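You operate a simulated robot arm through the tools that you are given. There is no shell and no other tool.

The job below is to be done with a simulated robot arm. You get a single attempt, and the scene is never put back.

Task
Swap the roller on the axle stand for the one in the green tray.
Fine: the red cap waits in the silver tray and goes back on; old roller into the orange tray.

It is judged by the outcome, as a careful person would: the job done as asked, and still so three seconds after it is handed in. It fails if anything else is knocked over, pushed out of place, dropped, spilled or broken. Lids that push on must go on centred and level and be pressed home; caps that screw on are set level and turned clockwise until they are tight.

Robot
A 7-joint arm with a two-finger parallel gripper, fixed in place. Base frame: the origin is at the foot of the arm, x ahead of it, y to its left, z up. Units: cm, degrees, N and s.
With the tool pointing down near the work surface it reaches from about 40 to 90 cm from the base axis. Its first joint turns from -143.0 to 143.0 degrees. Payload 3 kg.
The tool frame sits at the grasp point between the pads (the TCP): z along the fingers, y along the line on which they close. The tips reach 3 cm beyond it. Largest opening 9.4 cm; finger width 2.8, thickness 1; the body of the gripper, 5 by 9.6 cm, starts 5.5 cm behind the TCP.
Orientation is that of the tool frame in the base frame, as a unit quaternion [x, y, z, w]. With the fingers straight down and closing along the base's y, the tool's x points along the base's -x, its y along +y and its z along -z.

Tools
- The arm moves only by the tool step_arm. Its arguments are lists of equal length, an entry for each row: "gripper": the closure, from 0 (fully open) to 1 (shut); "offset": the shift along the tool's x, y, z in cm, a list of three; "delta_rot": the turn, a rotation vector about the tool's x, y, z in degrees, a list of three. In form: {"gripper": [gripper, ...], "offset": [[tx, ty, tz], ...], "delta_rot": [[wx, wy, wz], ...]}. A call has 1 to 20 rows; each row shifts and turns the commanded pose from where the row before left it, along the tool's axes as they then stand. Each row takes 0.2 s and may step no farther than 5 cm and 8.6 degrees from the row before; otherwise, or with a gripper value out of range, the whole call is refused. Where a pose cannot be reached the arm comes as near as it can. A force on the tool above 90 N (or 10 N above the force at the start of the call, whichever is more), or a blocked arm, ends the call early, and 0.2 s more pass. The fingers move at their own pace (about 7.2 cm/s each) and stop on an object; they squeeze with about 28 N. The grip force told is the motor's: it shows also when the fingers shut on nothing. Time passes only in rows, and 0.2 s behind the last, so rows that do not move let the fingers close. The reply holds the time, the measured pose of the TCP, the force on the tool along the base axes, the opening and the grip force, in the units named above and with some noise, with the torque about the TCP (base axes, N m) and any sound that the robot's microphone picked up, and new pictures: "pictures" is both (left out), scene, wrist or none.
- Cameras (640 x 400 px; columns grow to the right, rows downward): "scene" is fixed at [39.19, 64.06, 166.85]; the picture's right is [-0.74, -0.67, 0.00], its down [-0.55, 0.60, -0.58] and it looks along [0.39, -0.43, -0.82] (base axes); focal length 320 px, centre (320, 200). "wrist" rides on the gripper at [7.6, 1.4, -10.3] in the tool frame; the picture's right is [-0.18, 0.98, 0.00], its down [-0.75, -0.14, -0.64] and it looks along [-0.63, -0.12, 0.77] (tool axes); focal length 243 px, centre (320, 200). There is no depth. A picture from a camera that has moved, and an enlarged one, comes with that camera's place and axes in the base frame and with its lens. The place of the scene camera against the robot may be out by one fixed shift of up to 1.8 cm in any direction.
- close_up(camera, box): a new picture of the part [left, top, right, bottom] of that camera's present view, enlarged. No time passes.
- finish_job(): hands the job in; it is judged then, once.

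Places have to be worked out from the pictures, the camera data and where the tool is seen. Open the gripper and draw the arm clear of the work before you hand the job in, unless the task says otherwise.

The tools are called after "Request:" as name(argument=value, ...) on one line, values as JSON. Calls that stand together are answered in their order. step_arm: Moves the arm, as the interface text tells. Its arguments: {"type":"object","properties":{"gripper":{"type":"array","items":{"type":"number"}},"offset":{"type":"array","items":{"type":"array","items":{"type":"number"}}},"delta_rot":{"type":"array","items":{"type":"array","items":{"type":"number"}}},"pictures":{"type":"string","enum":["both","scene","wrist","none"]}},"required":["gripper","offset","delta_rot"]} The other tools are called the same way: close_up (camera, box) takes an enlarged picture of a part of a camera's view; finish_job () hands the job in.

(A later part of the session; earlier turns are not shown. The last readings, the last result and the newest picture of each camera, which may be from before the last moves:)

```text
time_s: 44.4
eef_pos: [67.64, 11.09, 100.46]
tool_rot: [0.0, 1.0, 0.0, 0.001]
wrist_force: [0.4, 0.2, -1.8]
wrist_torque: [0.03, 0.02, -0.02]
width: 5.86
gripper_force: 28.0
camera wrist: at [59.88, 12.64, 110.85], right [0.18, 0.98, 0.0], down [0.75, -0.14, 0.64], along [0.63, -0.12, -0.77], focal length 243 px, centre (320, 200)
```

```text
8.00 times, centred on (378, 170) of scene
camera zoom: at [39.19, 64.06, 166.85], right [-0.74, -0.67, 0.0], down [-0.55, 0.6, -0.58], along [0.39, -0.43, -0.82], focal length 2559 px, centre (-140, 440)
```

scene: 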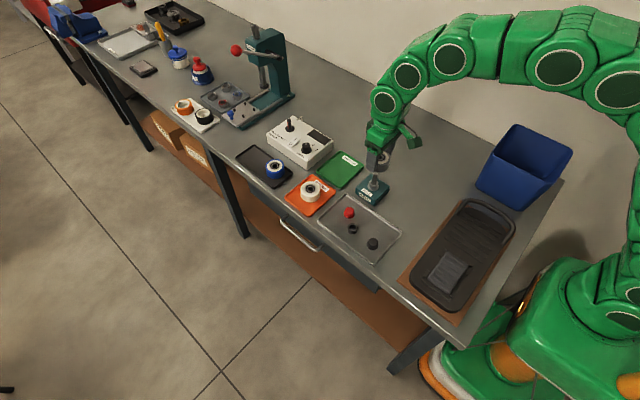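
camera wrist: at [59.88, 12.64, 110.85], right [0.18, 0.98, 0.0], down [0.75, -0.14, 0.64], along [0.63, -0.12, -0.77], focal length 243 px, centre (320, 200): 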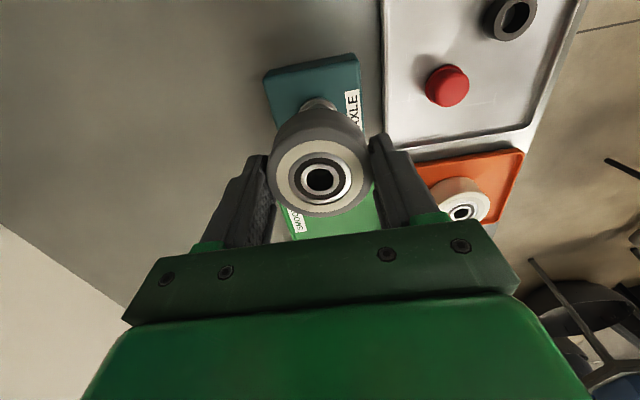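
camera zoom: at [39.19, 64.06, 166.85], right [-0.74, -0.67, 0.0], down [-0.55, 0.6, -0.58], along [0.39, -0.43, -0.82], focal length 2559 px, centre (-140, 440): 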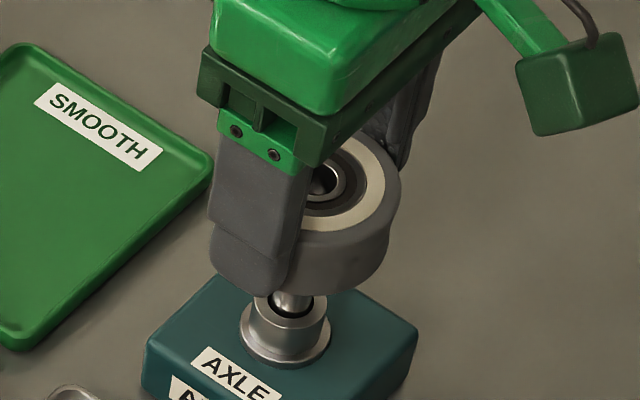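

It seems the axle tip is already inside the bore with no side force. Continue lowering.

Request:
step_arm(gripper=[1, 1, 1, 1, 1, 1], offset=[[0.05, 0, 0.2], [0, 0, 0.2], [0, 0, 0.2], [0, 0, 0.2], [0, 0, 0.2], [0, 0, 0]], delta_rot=[[0, 0, 0], [0, 0, 0], [0, 0, 0], [0, 0, 0], [0, 0, 0], [0, 0, 0]], pictures="wrist")

Request:
close_up(camera="wrist", box=[260, 60, 380, 220])

Request:
close_up(camera="scene", box=[355, 145, 400, 195])

```text
time_s: 45.8
eef_pos: [67.42, 11.16, 99.75]
tool_rot: [0.0, 1.0, 0.0, 0.0]
wrist_force: [-0.3, -0.2, -0.1]
wrist_torque: [-0.04, 0.02, 0.01]
width: 5.92
gripper_force: 27.8
camera wrist: at [59.77, 12.6, 109.99], right [0.18, 0.98, 0.0], down [0.75, -0.14, 0.64], along [0.63, -0.12, -0.77], focal length 243 px, centre (320, 200)
```

wrist: 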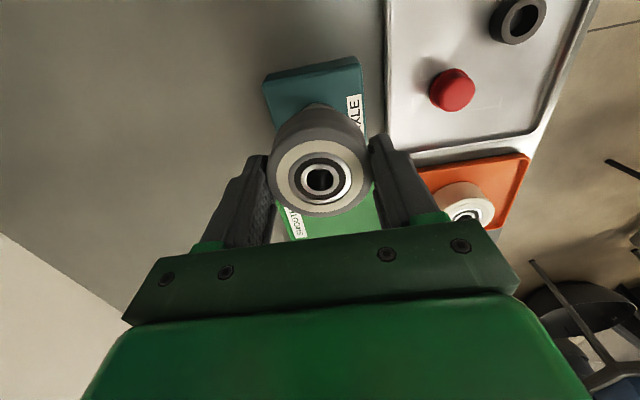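

```text
2.50 times, centred on (320, 140) of wrist
camera zoom: at [59.77, 12.6, 109.99], right [0.18, 0.98, 0.0], down [0.75, -0.14, 0.64], along [0.63, -0.12, -0.77], focal length 606 px, centre (320, 350)
```

zoom: 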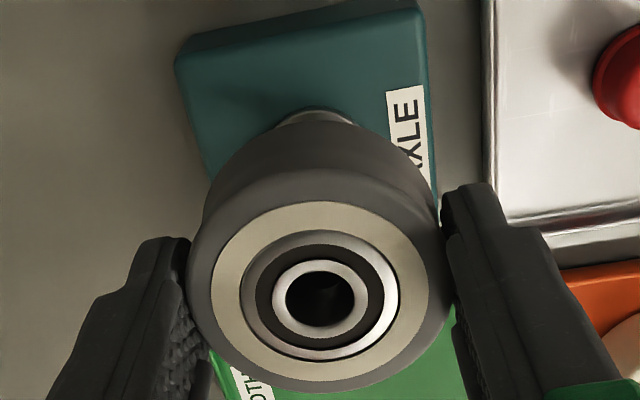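

```text
8.00 times, centred on (378, 170) of scene
camera zoom: at [39.19, 64.06, 166.85], right [-0.74, -0.67, 0.0], down [-0.55, 0.6, -0.58], along [0.39, -0.43, -0.82], focal length 2559 px, centre (-140, 440)
```

zoom: 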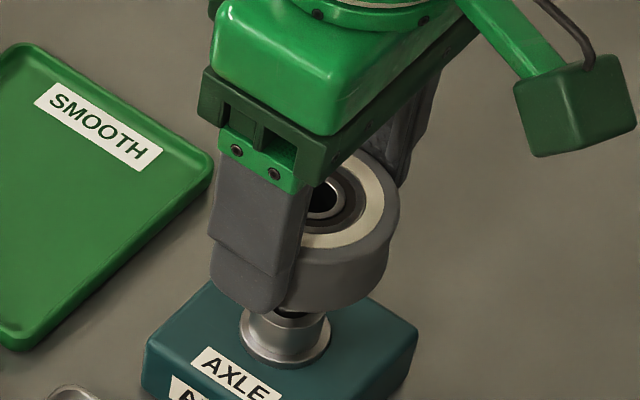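

Still no contact force. Continue lowering in small steps.

Request:
step_arm(gripper=[1, 1, 1, 1, 1, 1], offset=[[0, 0, 0.2], [0, 0, 0.2], [0, 0, 0.2], [0, 0, 0.2], [0, 0, 0.2], [0, 0, 0]], delta_rot=[[0, 0, 0], [0, 0, 0], [0, 0, 0], [0, 0, 0], [0, 0, 0], [0, 0, 0]], pictures="wrist")

Request:
close_up(camera="wrist", box=[260, 60, 380, 220])

Request:
close_up(camera="scene", box=[355, 145, 400, 195])

```text
time_s: 47.2
eef_pos: [67.43, 11.18, 98.75]
tool_rot: [0.0, 1.0, 0.0, 0.001]
wrist_force: [4.7, -6.1, 3.5]
wrist_torque: [-0.13, -0.09, 0.01]
width: 5.87
gripper_force: 27.8
camera wrist: at [59.75, 12.65, 108.97], right [0.18, 0.98, 0.0], down [0.75, -0.14, 0.64], along [0.63, -0.12, -0.77], focal length 243 px, centre (320, 200)
```

wrist: 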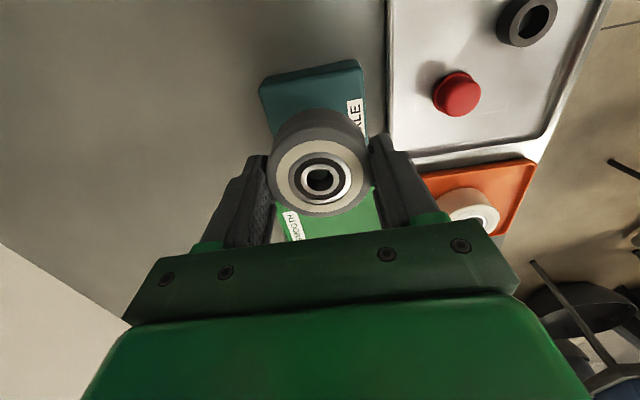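

```text
2.50 times, centred on (320, 140) of wrist
camera zoom: at [59.75, 12.65, 108.97], right [0.18, 0.98, 0.0], down [0.75, -0.14, 0.64], along [0.63, -0.12, -0.77], focal length 606 px, centre (320, 350)
```

zoom: 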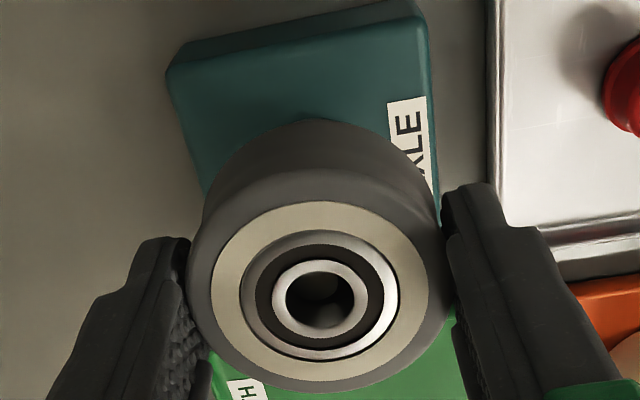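

```text
8.00 times, centred on (378, 170) of scene
camera zoom: at [39.19, 64.06, 166.85], right [-0.74, -0.67, 0.0], down [-0.55, 0.6, -0.58], along [0.39, -0.43, -0.82], focal length 2559 px, centre (-140, 440)
```

zoom: 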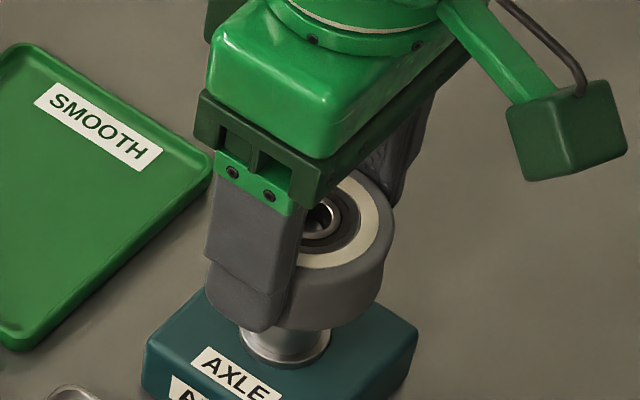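

The axle is in the bore with slight side load (+x, −y). I shift to relieve it and continue down.

Request:
step_arm(gripper=[1, 1, 1, 1, 1], offset=[[-0.05, -0.07, 0], [0, 0, 0.2], [0, 0, 0.2], [0, 0, 0.2], [0, 0, 0]], delta_rot=[[0, 0, 0], [0, 0, 0], [0, 0, 0], [0, 0, 0], [0, 0, 0]], pictures="none")

```text
time_s: 48.4
eef_pos: [67.39, 11.05, 98.14]
tool_rot: [0.0, 1.0, 0.0, 0.0]
wrist_force: [-0.5, 0.5, -1.3]
wrist_torque: [-0.02, 0.0, 0.01]
width: 5.88
gripper_force: 28.5
```

Forces relieved. Continue down toward the seat (expected near TCP z≈96.8).

Request:
step_arm(gripper=[1, 1, 1, 1, 1, 1], offset=[[0, 0, 0.2], [0, 0, 0.2], [0, 0, 0.2], [0, 0, 0.2], [0, 0, 0.1], [0, 0, 0]], delta_rot=[[0, 0, 0], [0, 0, 0], [0, 0, 0], [0, 0, 0], [0, 0, 0], [0, 0, 0]], pictures="wrist")

Request:
close_up(camera="wrist", box=[260, 60, 380, 220])

Request:
close_up(camera="scene", box=[355, 145, 400, 195])

```text
time_s: 49.8
eef_pos: [67.41, 10.92, 97.15]
tool_rot: [0.0, 1.0, -0.001, -0.001]
wrist_force: [0.5, 0.5, -1.5]
wrist_torque: [-0.02, 0.03, -0.01]
width: 5.91
gripper_force: 28.1
camera wrist: at [59.81, 12.53, 107.43], right [0.18, 0.98, 0.0], down [0.75, -0.14, 0.64], along [0.63, -0.12, -0.77], focal length 243 px, centre (320, 200)
```

wrist: 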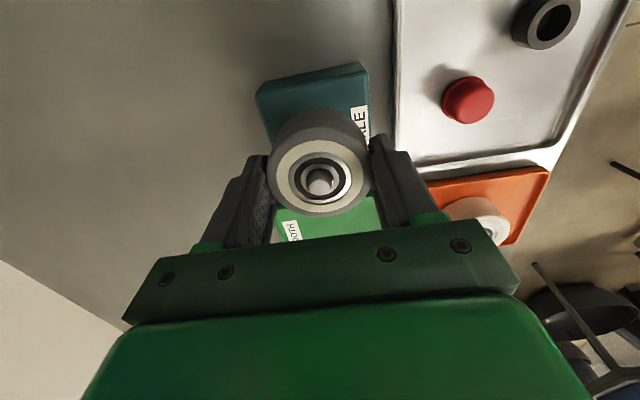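

```text
2.50 times, centred on (320, 140) of wrist
camera zoom: at [59.81, 12.53, 107.43], right [0.18, 0.98, 0.0], down [0.75, -0.14, 0.64], along [0.63, -0.12, -0.77], focal length 606 px, centre (320, 350)
```

zoom: 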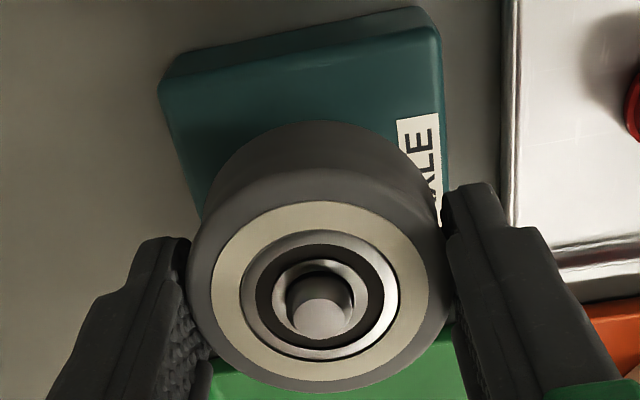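

```text
8.00 times, centred on (378, 170) of scene
camera zoom: at [39.19, 64.06, 166.85], right [-0.74, -0.67, 0.0], down [-0.55, 0.6, -0.58], along [0.39, -0.43, -0.82], focal length 2559 px, centre (-140, 440)
```

zoom: 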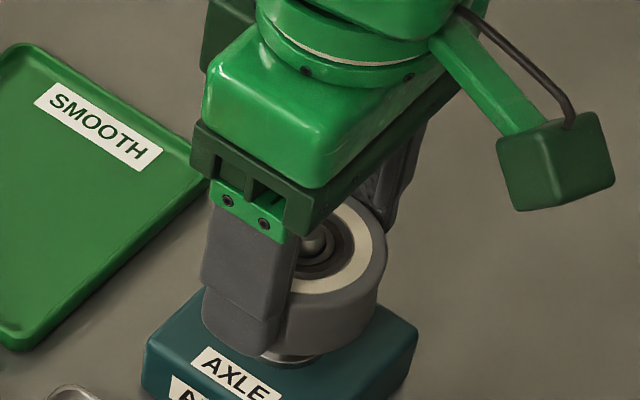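

Axle is showing through the bore. Lower the last few millimetres until it seats.

Request:
step_arm(gripper=[1, 1, 1, 1], offset=[[0, 0, 0.1], [0, 0, 0.1], [0, 0, 0.1], [0, 0, 0]], delta_rot=[[0, 0, 0], [0, 0, 0], [0, 0, 0], [0, 0, 0]], pictures="none")

```text
time_s: 50.8
eef_pos: [67.64, 10.95, 96.87]
tool_rot: [0.0, 1.0, 0.0, 0.0]
wrist_force: [-0.5, -0.5, -1.7]
wrist_torque: [0.02, 0.01, 0.0]
width: 5.9
gripper_force: 28.1
```

Still free; continue in 0.1 steps.

Request:
step_arm(gripper=[1, 1, 1, 1], offset=[[0, 0, 0.1], [0, 0, 0.1], [0, 0, 0], [0, 0, 0]], delta_rot=[[0, 0, 0], [0, 0, 0], [0, 0, 0], [0, 0, 0]], pictures="none")

```text
time_s: 51.8
eef_pos: [67.68, 11.01, 96.73]
tool_rot: [0.0, 1.0, 0.0, 0.0]
wrist_force: [-0.5, -2.8, 9.4]
wrist_torque: [-0.15, 0.08, 0.01]
width: 5.92
gripper_force: 28.2
```

Contact at z≈96.73, matching the old roller's seated grip height. One more 0.1 cm press to confirm.

Request:
step_arm(gripper=[1, 1, 1], offset=[[0, 0, 0.1], [0, 0, 0], [0, 0, 0]], delta_rot=[[0, 0, 0], [0, 0, 0], [0, 0, 0]], pictures="wrist")

Request:
close_up(camera="wrist", box=[260, 60, 380, 220])

Request:
close_up(camera="scene", box=[355, 145, 400, 195])

```text
time_s: 52.6
eef_pos: [67.58, 11.16, 96.64]
tool_rot: [0.001, 1.0, -0.001, 0.001]
wrist_force: [-2.5, 1.8, 37.5]
wrist_torque: [0.0, 0.13, 0.03]
width: 5.91
gripper_force: 27.4
camera wrist: at [59.9, 12.58, 106.94], right [0.18, 0.98, 0.0], down [0.75, -0.14, 0.64], along [0.63, -0.12, -0.77], focal length 243 px, centre (320, 200)
```

wrist: 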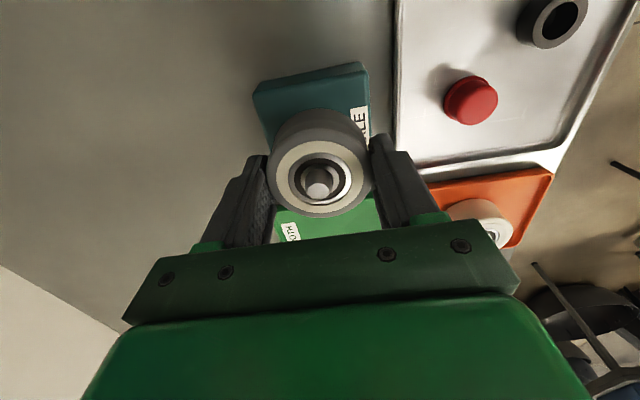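

```text
2.50 times, centred on (320, 140) of wrist
camera zoom: at [59.9, 12.58, 106.94], right [0.18, 0.98, 0.0], down [0.75, -0.14, 0.64], along [0.63, -0.12, -0.77], focal length 606 px, centre (320, 350)
```

zoom: 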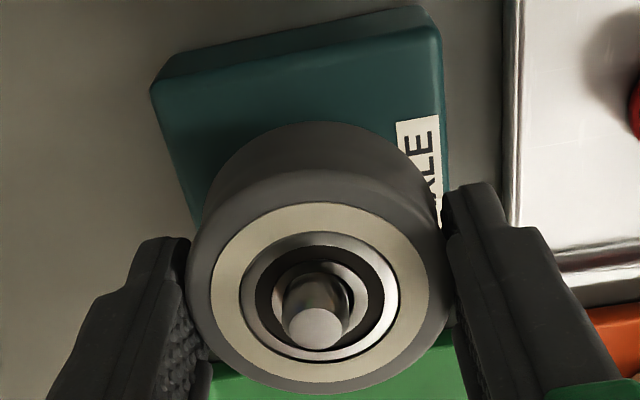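

```text
8.00 times, centred on (378, 170) of scene
camera zoom: at [39.19, 64.06, 166.85], right [-0.74, -0.67, 0.0], down [-0.55, 0.6, -0.58], along [0.39, -0.43, -0.82], focal length 2559 px, centre (-140, 440)
```

zoom: 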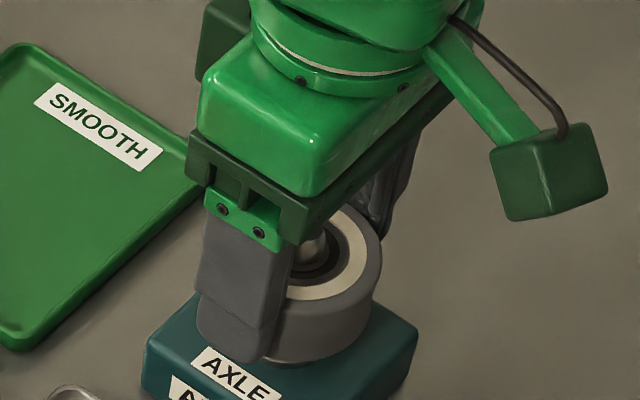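

Seated firmly (37 N). Ease up, open and rise clear.

Request:
step_arm(gripper=[1, 0.1, 0.1, 0, 0, 0, 0], offset=[[0, 0, -0.15], [0, 0, 0], [0, 0, 0], [0, 0, -1], [0, 0, -3], [0, 0, -3.5], [0, 0, 0]], delta_rot=[[0, 0, 0], [0, 0, 0], [0, 0, 0], [0, 0, 0], [0, 0, 0], [0, 0, 0], [0, 0, 0]])

Request:
close_up(camera="wrist", box=[220, 60, 420, 230])

Request:
close_up(camera="scene", box=[355, 155, 400, 205])

```text
time_s: 54.2
eef_pos: [67.52, 11.01, 104.12]
tool_rot: [0.0, 1.0, 0.0, 0.0]
wrist_force: [-0.2, 0.5, -0.6]
wrist_torque: [-0.01, -0.04, 0.01]
width: 9.4
gripper_force: 0.1
camera wrist: at [59.85, 12.45, 114.51], right [0.18, 0.98, 0.0], down [0.75, -0.14, 0.64], along [0.63, -0.12, -0.77], focal length 243 px, centre (320, 200)
```

scene: 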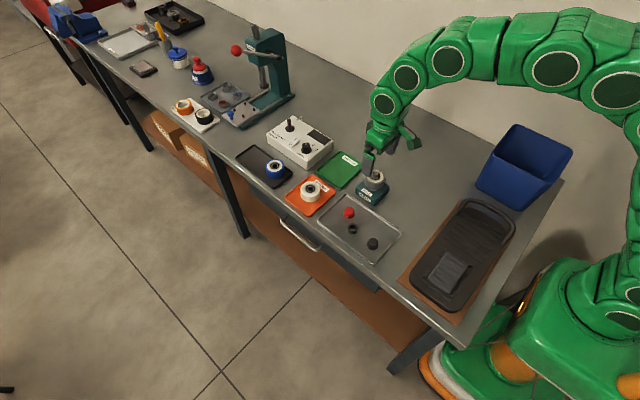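
wrist: 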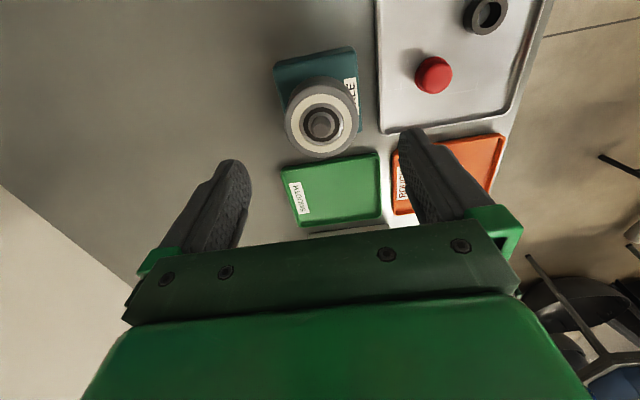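

```text
2.35 times, centred on (320, 145) of wrist
camera zoom: at [59.85, 12.45, 114.51], right [0.18, 0.98, 0.0], down [0.75, -0.14, 0.64], along [0.63, -0.12, -0.77], focal length 571 px, centre (320, 329)
```

zoom: 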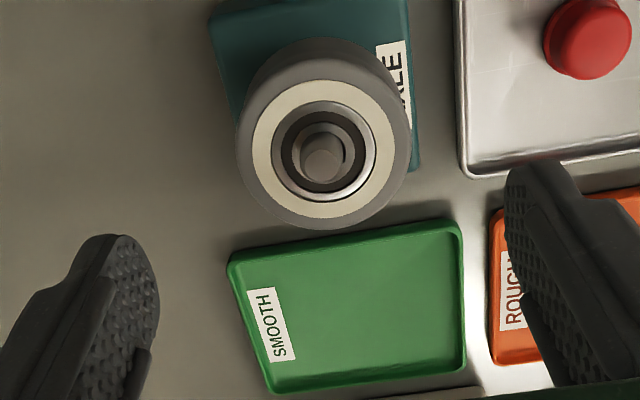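

```text
8.00 times, centred on (378, 180) of scene
camera zoom: at [39.19, 64.06, 166.85], right [-0.74, -0.67, 0.0], down [-0.55, 0.6, -0.58], along [0.39, -0.43, -0.82], focal length 2559 px, centre (-140, 360)
```

zoom: 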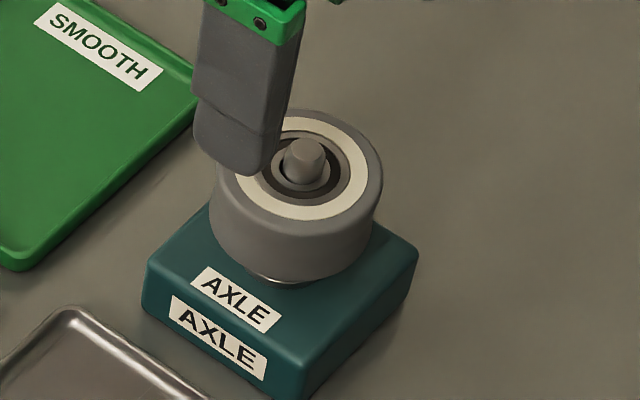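

New roller is seated level on the axle. Now go to the red cap at ≈(67.33, 21.95) with partial opening.

Request:
step_arm(gripper=[0.2, 0.42, 0.42, 0.42, 0.42, 0.42, 0.42], offset=[[0, 3.6, 0], [0.1, 3.7, 0], [0.1, 3.65, 0], [0, 0, 3], [0, 0, 2.5], [0, 0, 0], [0, 0, 0]], delta_rot=[[0, 0, 0], [0, 0, 0], [0, 0, 0], [0, 0, 0], [0, 0, 0], [0, 0, 0], [0, 0, 0]], pictures="wrist")

Request:
close_up(camera="wrist", box=[220, 60, 420, 230])

```text
time_s: 55.8
eef_pos: [67.17, 21.9, 98.81]
tool_rot: [0.0, 1.0, 0.001, 0.0]
wrist_force: [0.3, -0.1, -0.1]
wrist_torque: [0.02, 0.03, 0.01]
width: 5.43
gripper_force: 0.0
camera wrist: at [59.49, 23.15, 109.08], right [0.18, 0.98, 0.0], down [0.75, -0.14, 0.64], along [0.63, -0.12, -0.77], focal length 243 px, centre (320, 200)
```

wrist: 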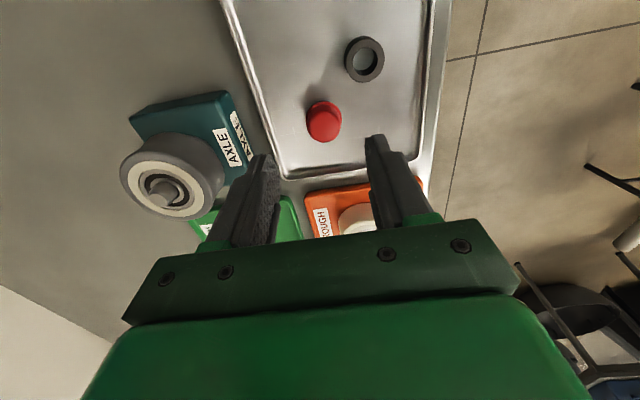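

```text
2.35 times, centred on (320, 145) of wrist
camera zoom: at [59.49, 23.15, 109.08], right [0.18, 0.98, 0.0], down [0.75, -0.14, 0.64], along [0.63, -0.12, -0.77], focal length 571 px, centre (320, 329)
```

zoom: 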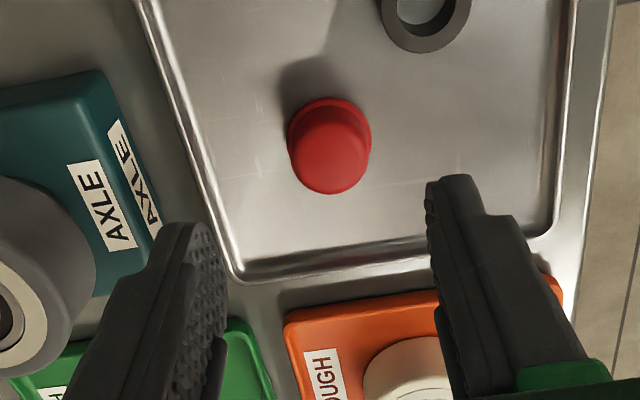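

Cap is at about (67.4, 21.92); nudge +x/+y and lower to z≈94 then check.

Request:
step_arm(gripper=[0.42, 0.42, 0.42, 0.42], offset=[[-0.22, 0.12, 1], [0, 0, 2], [0, 0, 1.7], [0, 0, 0]], delta_rot=[[0, 0, 0], [0, 0, 0], [0, 0, 0], [0, 0, 0]], pictures="wrist")

Request:
close_up(camera="wrist", box=[220, 60, 420, 230])

```text
time_s: 56.8
eef_pos: [67.3, 22.08, 94.19]
tool_rot: [0.0, 1.0, 0.0, 0.0]
wrist_force: [0.0, 0.3, 0.6]
wrist_torque: [-0.01, 0.0, -0.04]
width: 5.45
gripper_force: 0.0
camera wrist: at [59.66, 23.53, 104.39], right [0.18, 0.98, 0.0], down [0.75, -0.14, 0.64], along [0.63, -0.12, -0.77], focal length 243 px, centre (320, 200)
```

wrist: 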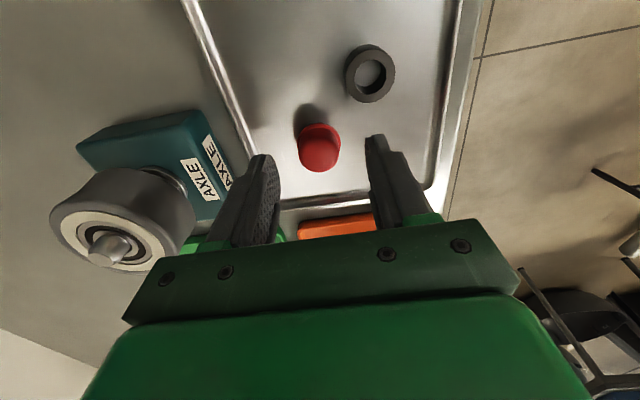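

```text
2.35 times, centred on (320, 145) of wrist
camera zoom: at [59.66, 23.53, 104.39], right [0.18, 0.98, 0.0], down [0.75, -0.14, 0.64], along [0.63, -0.12, -0.77], focal length 571 px, centre (320, 329)
```

zoom: 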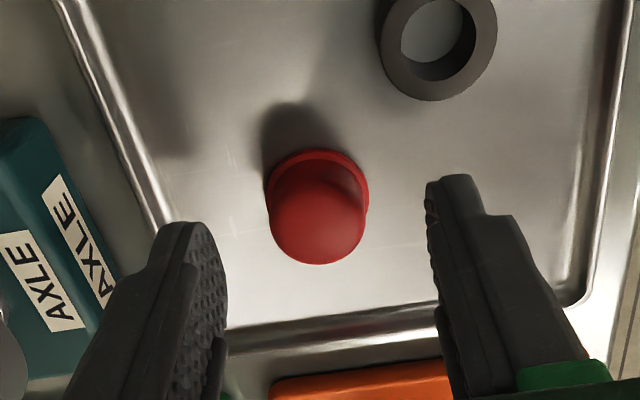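

Cap at (67.38, 21.96). Small trim, lower to z≈91.75 and close gently.

Request:
step_arm(gripper=[0.42, 0.42, 0.42, 0.42, 1, 1, 1, 1], offset=[[-0.07, -0.09, 0.8], [0, 0, 1], [0, 0, 0.6], [0, 0, 0], [0, 0, 0], [0, 0, 0], [0, 0, 0], [0, 0, 0]], delta_rot=[[0, 0, 0], [0, 0, 0], [0, 0, 0], [0, 0, 0], [0, 0, 0], [0, 0, 0], [0, 0, 0], [0, 0, 0]], pictures="wrist")

Request:
close_up(camera="wrist", box=[220, 60, 420, 230])

```text
time_s: 58.6
eef_pos: [67.52, 22.01, 91.77]
tool_rot: [0.0, 1.0, 0.0, 0.0]
wrist_force: [-0.3, -0.1, -0.2]
wrist_torque: [0.0, -0.03, 0.0]
width: 2.87
gripper_force: 27.8
camera wrist: at [59.87, 23.54, 102.02], right [0.18, 0.98, 0.0], down [0.75, -0.14, 0.64], along [0.63, -0.12, -0.77], focal length 243 px, centre (320, 200)
```

wrist: 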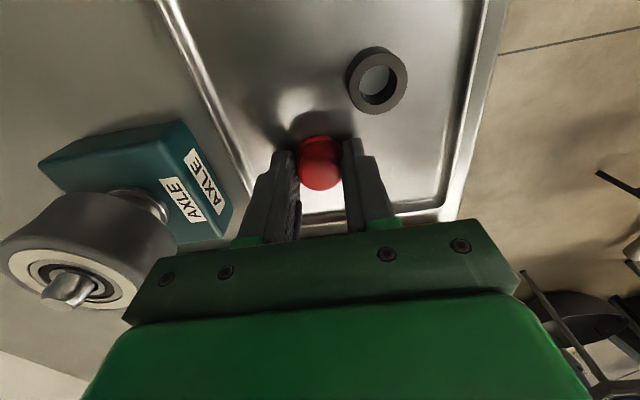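

```text
2.35 times, centred on (320, 145) of wrist
camera zoom: at [59.87, 23.54, 102.02], right [0.18, 0.98, 0.0], down [0.75, -0.14, 0.64], along [0.63, -0.12, -0.77], focal length 571 px, centre (320, 329)
```

zoom: 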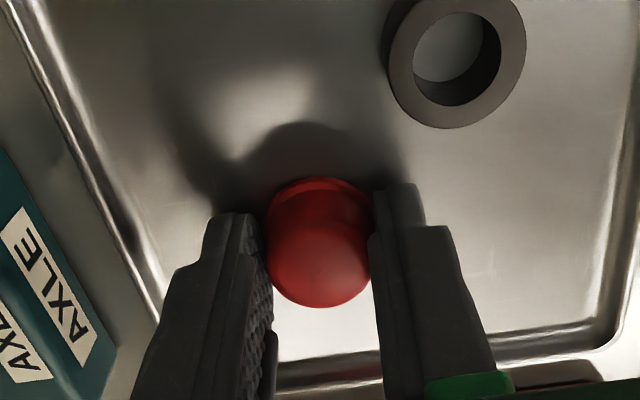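

Cap gripped (2.87 cm), centred in the pads. Lift and carry it above the axle.

Request:
step_arm(gripper=[1, 1, 1, 1, 1, 1, 1, 1, 1, 1], offset=[[0, 0, -1], [0, 0, -3], [0, 0, -4], [0, 0, -4.5], [0.1, -3.5, 0], [0.1, -4, 0], [0, -3.45, 0], [0, 0, 0], [0, 0, 0], [0, 0, 0]], delta_rot=[[0, 0, 0], [0, 0, 0], [0, 0, 0], [0, 0, 0], [0, 0, 0], [0, 0, 0], [0, 0, 0], [0, 0, 0], [0, 0, 0], [0, 0, 0]])

Request:
close_up(camera="wrist", box=[220, 60, 420, 230])

Request:
close_up(camera="scene", box=[355, 140, 405, 195])

```text
time_s: 60.8
eef_pos: [67.17, 10.72, 104.09]
tool_rot: [0.0, 1.0, 0.0, 0.0]
wrist_force: [0.2, 0.7, -0.2]
wrist_torque: [0.01, -0.01, 0.04]
width: 2.92
gripper_force: 27.7
camera wrist: at [59.54, 12.22, 114.33], right [0.18, 0.98, 0.0], down [0.75, -0.14, 0.64], along [0.63, -0.12, -0.77], focal length 243 px, centre (320, 200)
```

scene: 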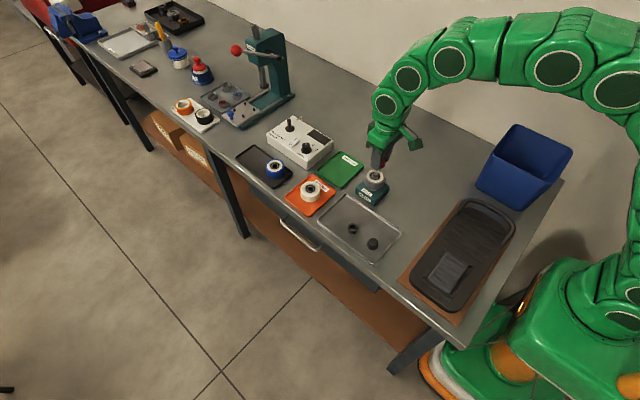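
wrist: 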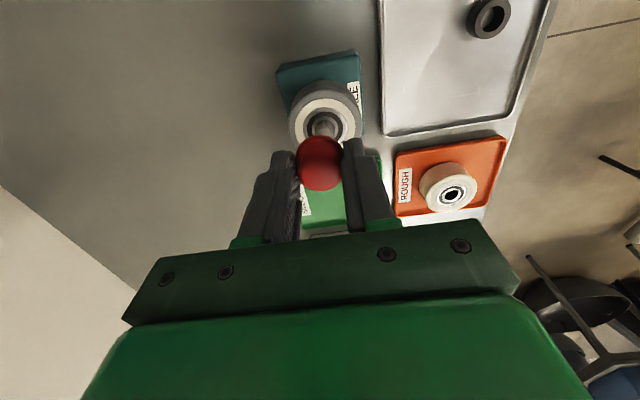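

```text
2.35 times, centred on (320, 145) of wrist
camera zoom: at [59.54, 12.22, 114.33], right [0.18, 0.98, 0.0], down [0.75, -0.14, 0.64], along [0.63, -0.12, -0.77], focal length 571 px, centre (320, 329)
```

zoom: 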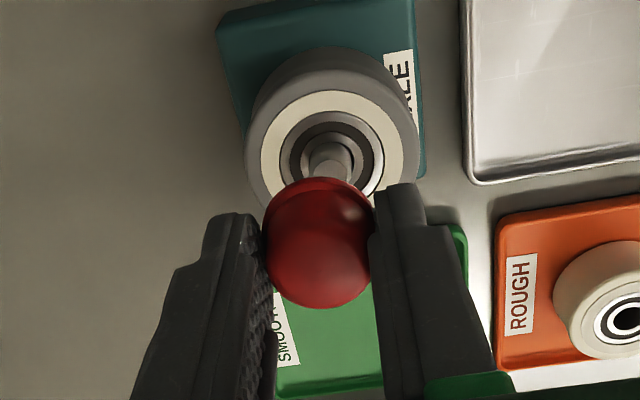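

```text
7.27 times, centred on (380, 168) of scene
camera zoom: at [39.19, 64.06, 166.85], right [-0.74, -0.67, 0.0], down [-0.55, 0.6, -0.58], along [0.39, -0.43, -0.82], focal length 2326 px, centre (-116, 436)
```

zoom: 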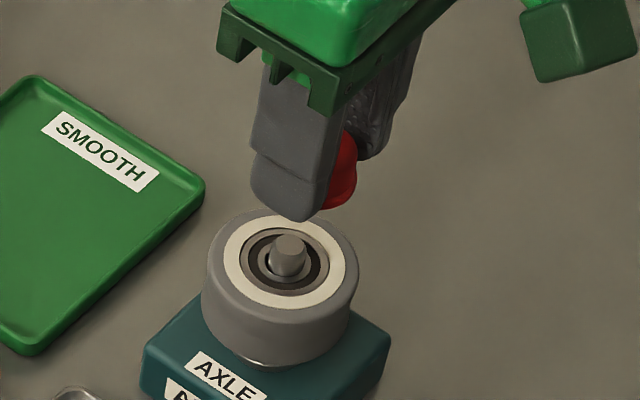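

TCP drifted to (67.17, 10.72); axis is at ≈(67.3, 11.06). Correct and lower so the cap is just above the axle tip.

Request:
step_arm(gripper=[1, 1, 1, 1, 1], offset=[[-0.1, 0.3, 0], [0, 0, 1], [0, 0, 1], [0, 0, 0], [0, 0, 0]], delta_rot=[[0, 0, 0], [0, 0, 0], [0, 0, 0], [0, 0, 0], [0, 0, 0]], pictures="wrist")

Request:
close_up(camera="wrist", box=[220, 60, 420, 230])

Request:
close_up(camera="scene", box=[355, 140, 405, 195])

```text
time_s: 62.0
eef_pos: [67.45, 11.1, 101.98]
tool_rot: [0.0, 1.0, 0.0, 0.0]
wrist_force: [-0.1, -0.6, 0.3]
wrist_torque: [-0.01, 0.04, -0.01]
width: 2.9
gripper_force: 27.8
camera wrist: at [59.8, 12.6, 112.29], right [0.18, 0.98, 0.0], down [0.75, -0.14, 0.64], along [0.63, -0.12, -0.77], focal length 243 px, centre (320, 200)
```

wrist: 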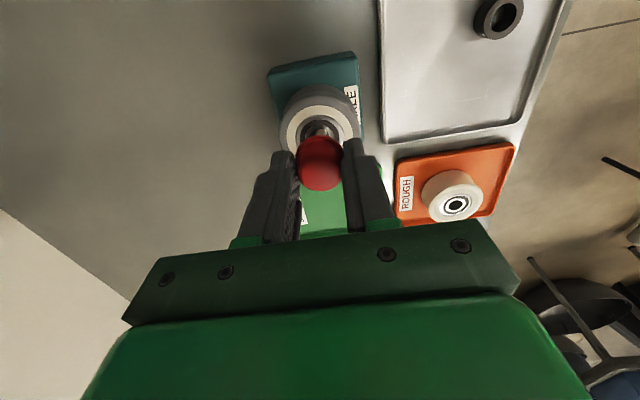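

```text
2.35 times, centred on (320, 145) of wrist
camera zoom: at [59.8, 12.6, 112.29], right [0.18, 0.98, 0.0], down [0.75, -0.14, 0.64], along [0.63, -0.12, -0.77], focal length 571 px, centre (320, 329)
```

zoom: 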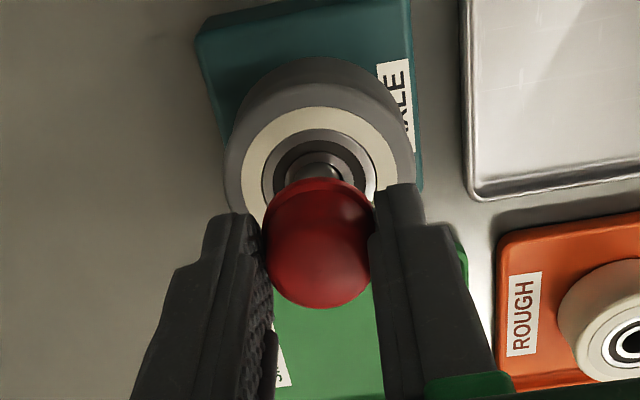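

```text
7.27 times, centred on (380, 168) of scene
camera zoom: at [39.19, 64.06, 166.85], right [-0.74, -0.67, 0.0], down [-0.55, 0.6, -0.58], along [0.39, -0.43, -0.82], focal length 2326 px, centre (-116, 436)
```

zoom: 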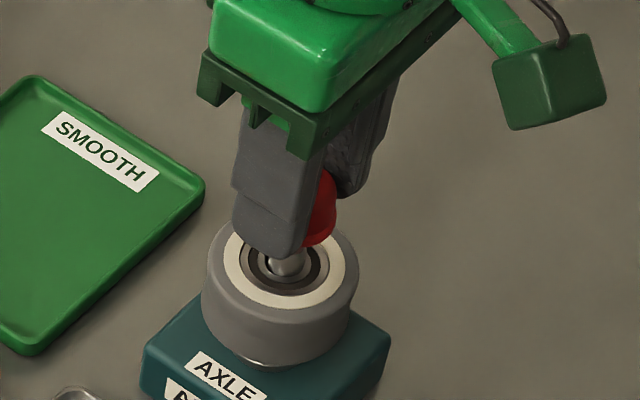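

Cap and roller axes coincide in y; x is ≈0.1 too far. Trim and lower slowly onto the axle.

Request:
step_arm(gripper=[1, 1, 1, 1, 1], offset=[[0.1, -0.02, 0.2], [0, 0, 0.2], [0, 0, 0.2], [0, 0, 0.2], [0, 0, 0]], delta_rot=[[0, 0, 0], [0, 0, 0], [0, 0, 0], [0, 0, 0], [0, 0, 0]], pictures="wrist")

Request:
close_up(camera="wrist", box=[220, 60, 420, 230])

Request:
close_up(camera="scene", box=[355, 140, 405, 195])

```text
time_s: 63.2
eef_pos: [67.45, 11.27, 101.22]
tool_rot: [0.0, 1.0, 0.001, 0.0]
wrist_force: [0.0, -0.4, -0.7]
wrist_torque: [0.01, 0.0, 0.0]
width: 2.91
gripper_force: 27.8
camera wrist: at [59.75, 12.7, 111.5], right [0.18, 0.98, 0.0], down [0.75, -0.14, 0.64], along [0.63, -0.12, -0.77], focal length 243 px, centre (320, 200)
```

wrist: 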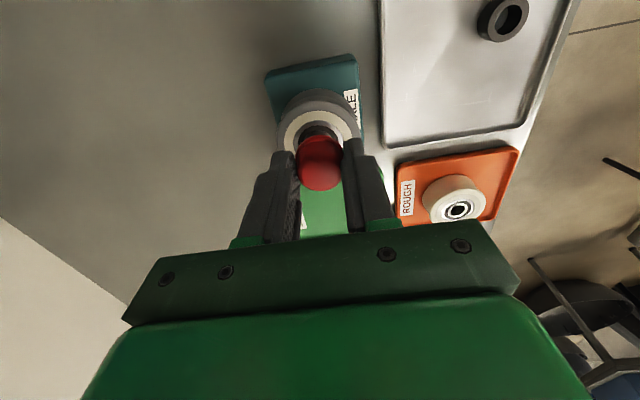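

```text
2.35 times, centred on (320, 145) of wrist
camera zoom: at [59.75, 12.7, 111.5], right [0.18, 0.98, 0.0], down [0.75, -0.14, 0.64], along [0.63, -0.12, -0.77], focal length 571 px, centre (320, 329)
```

zoom: 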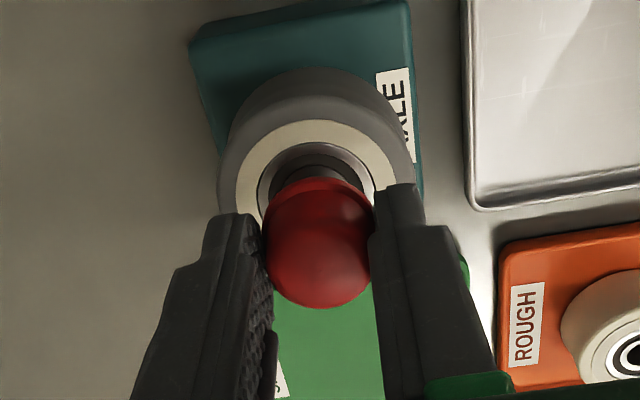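

```text
7.27 times, centred on (380, 168) of scene
camera zoom: at [39.19, 64.06, 166.85], right [-0.74, -0.67, 0.0], down [-0.55, 0.6, -0.58], along [0.39, -0.43, -0.82], focal length 2326 px, centre (-116, 436)
```

zoom: 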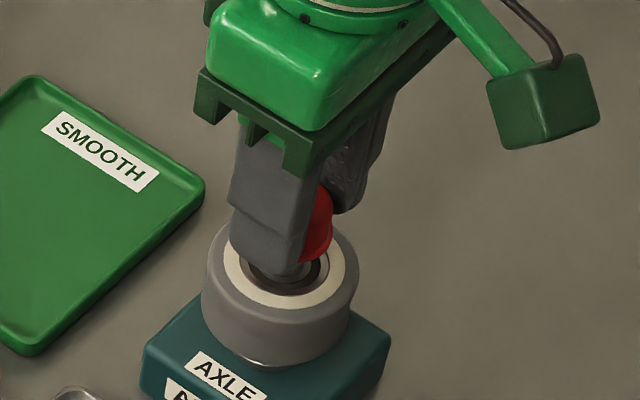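

Cap is ≈0.1 too far in both x and y; trim and read again before going on.

Request:
step_arm(gripper=[1, 1, 1], offset=[[0.1, -0.1, 0], [0, 0, 0], [0, 0, 0]], delta_rot=[[0, 0, 0], [0, 0, 0], [0, 0, 0]], pictures="wrist")

Request:
close_up(camera="wrist", box=[260, 70, 380, 200])

Request:
close_up(camera="scene", box=[360, 155, 395, 190])

```text
time_s: 64.0
eef_pos: [67.26, 11.19, 101.26]
tool_rot: [-0.001, 1.0, 0.0, 0.0]
wrist_force: [0.6, 0.1, -0.3]
wrist_torque: [0.02, 0.0, 0.03]
width: 2.88
gripper_force: 28.1
camera wrist: at [59.68, 12.65, 111.53], right [0.18, 0.98, 0.0], down [0.75, -0.14, 0.64], along [0.63, -0.12, -0.77], focal length 243 px, centre (320, 200)
```

wrist: 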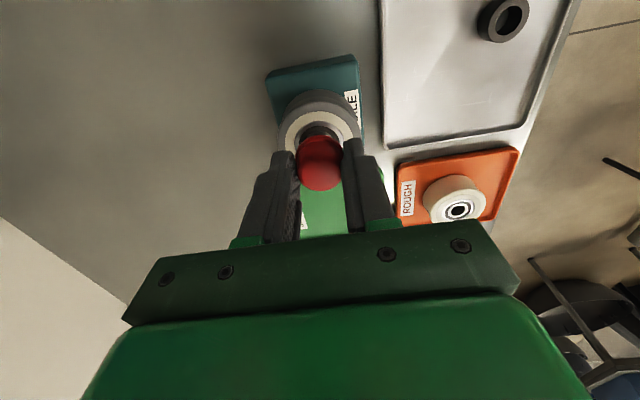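

```text
3.08 times, centred on (320, 135) of wrist
camera zoom: at [59.68, 12.65, 111.53], right [0.18, 0.98, 0.0], down [0.75, -0.14, 0.64], along [0.63, -0.12, -0.77], focal length 746 px, centre (320, 400)
```

zoom: 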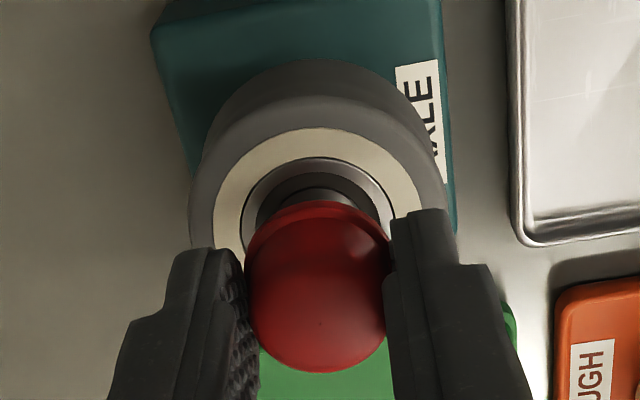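

```text
11.43 times, centred on (378, 172) of scene
camera zoom: at [39.19, 64.06, 166.85], right [-0.74, -0.67, 0.0], down [-0.55, 0.6, -0.58], along [0.39, -0.43, -0.82], focal length 3655 px, centre (-337, 514)
```

zoom: 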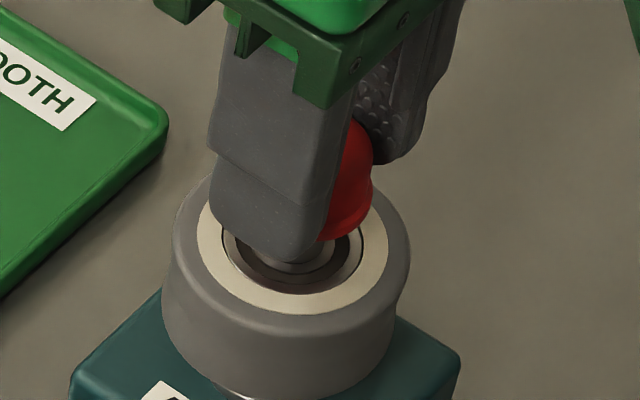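

Cap and roller axis now agree in both views. Lowering with force watch.

Request:
step_arm(gripper=[1, 1, 1, 1, 1], offset=[[-0.03, -0.03, 0.1], [0, 0, 0.15], [0, 0, 0.15], [0, 0, 0.1], [0, 0, 0]], delta_rot=[[0, 0, 0], [0, 0, 0], [0, 0, 0], [0, 0, 0], [0, 0, 0]], pictures="none")

```text
time_s: 65.2
eef_pos: [67.44, 11.05, 100.83]
tool_rot: [0.0, 1.0, 0.0, -0.001]
wrist_force: [-0.1, -0.4, -0.1]
wrist_torque: [-0.01, 0.01, -0.04]
width: 2.9
gripper_force: 27.9
```

No contact yet; continue down.

Request:
step_arm(gripper=[1, 1, 1, 1, 1], offset=[[0.06, 0, 0.1], [0, 0, 0.15], [0, 0, 0.15], [0, 0, 0.1], [0, 0, 0]], delta_rot=[[0, 0, 0], [0, 0, 0], [0, 0, 0], [0, 0, 0], [0, 0, 0]], pictures="wrist")

Request:
close_up(camera="wrist", box=[260, 70, 380, 200])

Request:
close_up(camera="scene", box=[360, 155, 395, 190])

```text
time_s: 66.4
eef_pos: [67.27, 11.07, 100.32]
tool_rot: [0.0, 1.0, -0.001, 0.0]
wrist_force: [-0.6, 0.1, 0.2]
wrist_torque: [0.0, 0.0, 0.01]
width: 2.88
gripper_force: 28.2
camera wrist: at [59.63, 12.6, 110.66], right [0.18, 0.98, 0.0], down [0.75, -0.14, 0.64], along [0.63, -0.12, -0.77], focal length 243 px, centre (320, 200)
```

wrist: 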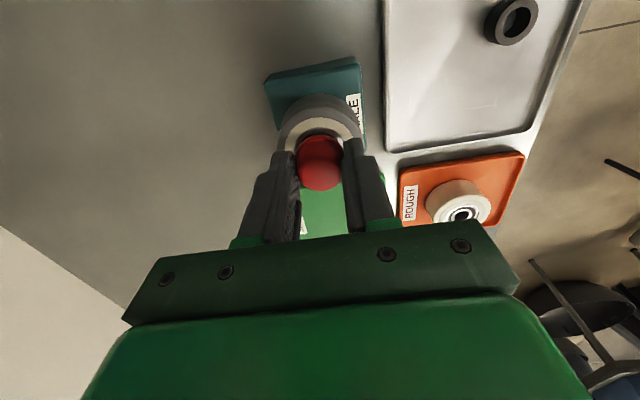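

```text
3.08 times, centred on (320, 135) of wrist
camera zoom: at [59.63, 12.6, 110.66], right [0.18, 0.98, 0.0], down [0.75, -0.14, 0.64], along [0.63, -0.12, -0.77], focal length 746 px, centre (320, 400)
```

zoom: 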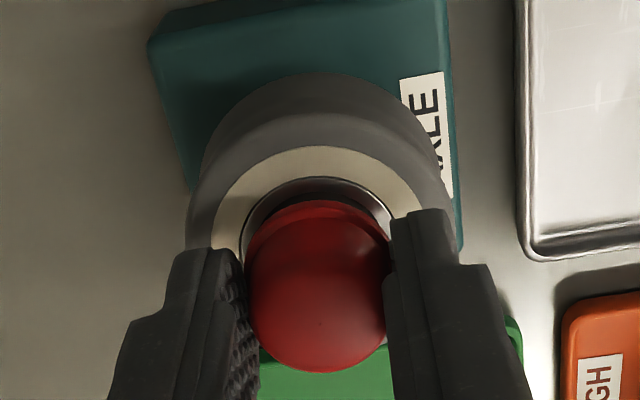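

```text
11.43 times, centred on (378, 172) of scene
camera zoom: at [39.19, 64.06, 166.85], right [-0.74, -0.67, 0.0], down [-0.55, 0.6, -0.58], along [0.39, -0.43, -0.82], focal length 3655 px, centre (-337, 514)
```

zoom: 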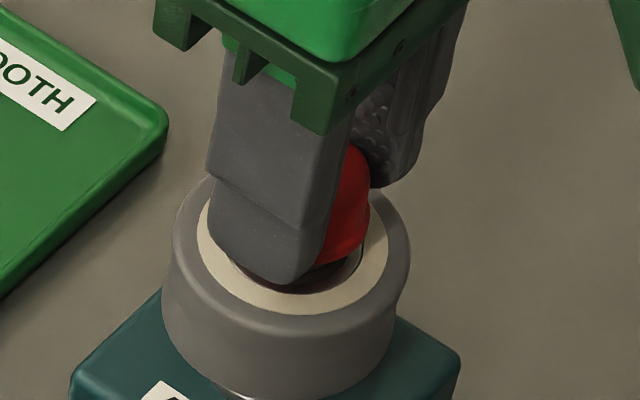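

Cap is over the axle, no side load. Continue down to contact.

Request:
step_arm(gripper=[1, 1, 1, 1, 1], offset=[[0, 0, 0.1], [0, 0, 0.1], [0, 0, 0.1], [0, 0, 0.1], [0, 0, 0]], delta_rot=[[0, 0, 0], [0, 0, 0], [0, 0, 0], [0, 0, 0], [0, 0, 0]], pictures="none")

```text
time_s: 67.6
eef_pos: [67.29, 11.21, 100.03]
tool_rot: [0.0, 1.0, 0.0, 0.0]
wrist_force: [-0.3, -1.6, 0.6]
wrist_torque: [-0.04, -0.03, -0.01]
width: 2.88
gripper_force: 28.1
```

Still free; continue in 0.1 steps.

Request:
step_arm(gripper=[1, 1, 1, 1], offset=[[0, -0.03, 0.1], [0, 0, 0.1], [0, 0, 0.1], [0, 0, 0]], delta_rot=[[0, 0, 0], [0, 0, 0], [0, 0, 0], [0, 0, 0]], pictures="none")

```text
time_s: 68.6
eef_pos: [67.31, 11.16, 99.61]
tool_rot: [0.0, 1.0, 0.0, 0.001]
wrist_force: [8.9, -7.7, 22.8]
wrist_torque: [-0.17, -0.25, -0.01]
width: 2.91
gripper_force: 28.0
```

Contact at z≈99.61 (23 N), about the original seated height, with slight side load. Relieve it and look.

Request:
step_arm(gripper=[1, 1, 1], offset=[[-0.05, -0.06, 0], [0, 0, 0], [0, 0, 0]], delta_rot=[[0, 0, 0], [0, 0, 0], [0, 0, 0]], pictures="wrist")

Request:
close_up(camera="wrist", box=[220, 60, 420, 230])

Request:
close_up(camera="scene", box=[360, 155, 395, 190])

```text
time_s: 69.4
eef_pos: [67.35, 11.2, 99.57]
tool_rot: [0.0, 1.0, 0.001, -0.001]
wrist_force: [-14.3, 6.5, 18.9]
wrist_torque: [0.23, 0.19, 0.02]
width: 2.91
gripper_force: 27.9
camera wrist: at [59.61, 12.61, 109.86], right [0.18, 0.98, 0.0], down [0.75, -0.14, 0.64], along [0.63, -0.12, -0.77], focal length 243 px, centre (320, 200)
```

wrist: 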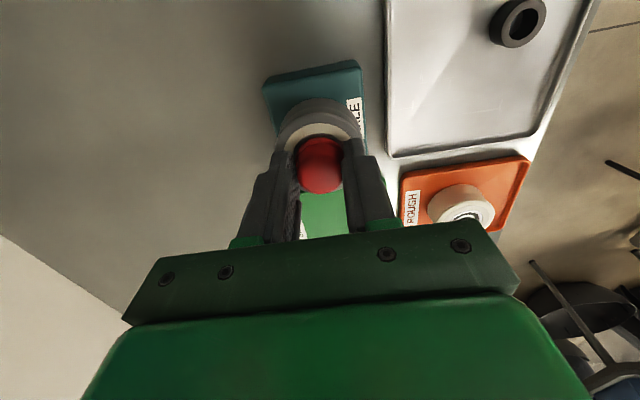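

```text
2.35 times, centred on (320, 145) of wrist
camera zoom: at [59.61, 12.61, 109.86], right [0.18, 0.98, 0.0], down [0.75, -0.14, 0.64], along [0.63, -0.12, -0.77], focal length 571 px, centre (320, 329)
```

zoom: 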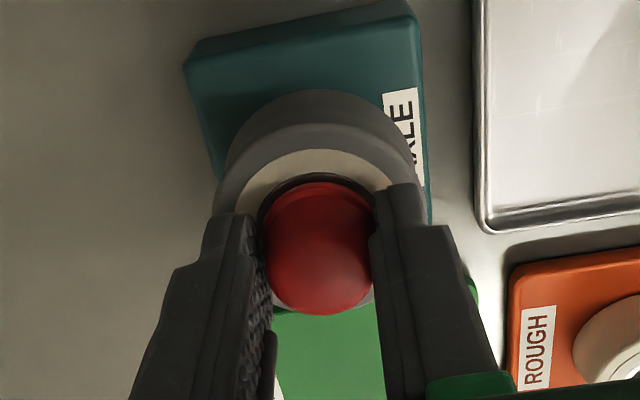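

```text
11.43 times, centred on (378, 172) of scene
camera zoom: at [39.19, 64.06, 166.85], right [-0.74, -0.67, 0.0], down [-0.55, 0.6, -0.58], along [0.39, -0.43, -0.82], focal length 3655 px, centre (-337, 514)
```

zoom: 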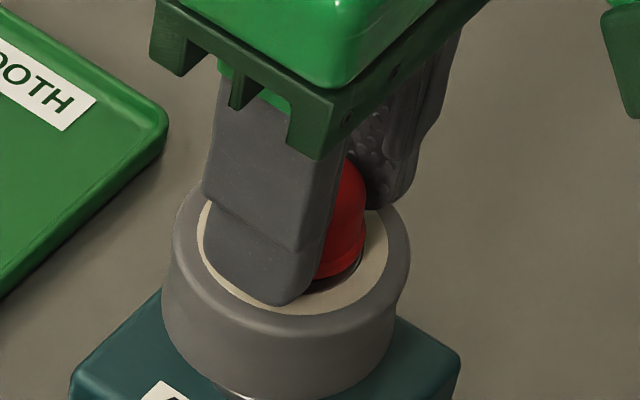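

Nearly home. Trim side load half back and press down another 0.1–0.2 cm, watching the force and microphone.

Request:
step_arm(gripper=[1, 1, 1], offset=[[0.03, 0.03, 0.1], [0, 0, 0.1], [0, 0, 0]], delta_rot=[[0, 0, 0], [0, 0, 0], [0, 0, 0]], pictures="none")

```text
time_s: 70.2
eef_pos: [67.31, 11.14, 99.52]
tool_rot: [0.001, 1.0, 0.0, 0.002]
wrist_force: [1.5, 3.4, 25.2]
wrist_torque: [0.08, -0.04, 0.01]
width: 2.93
gripper_force: 27.8
```

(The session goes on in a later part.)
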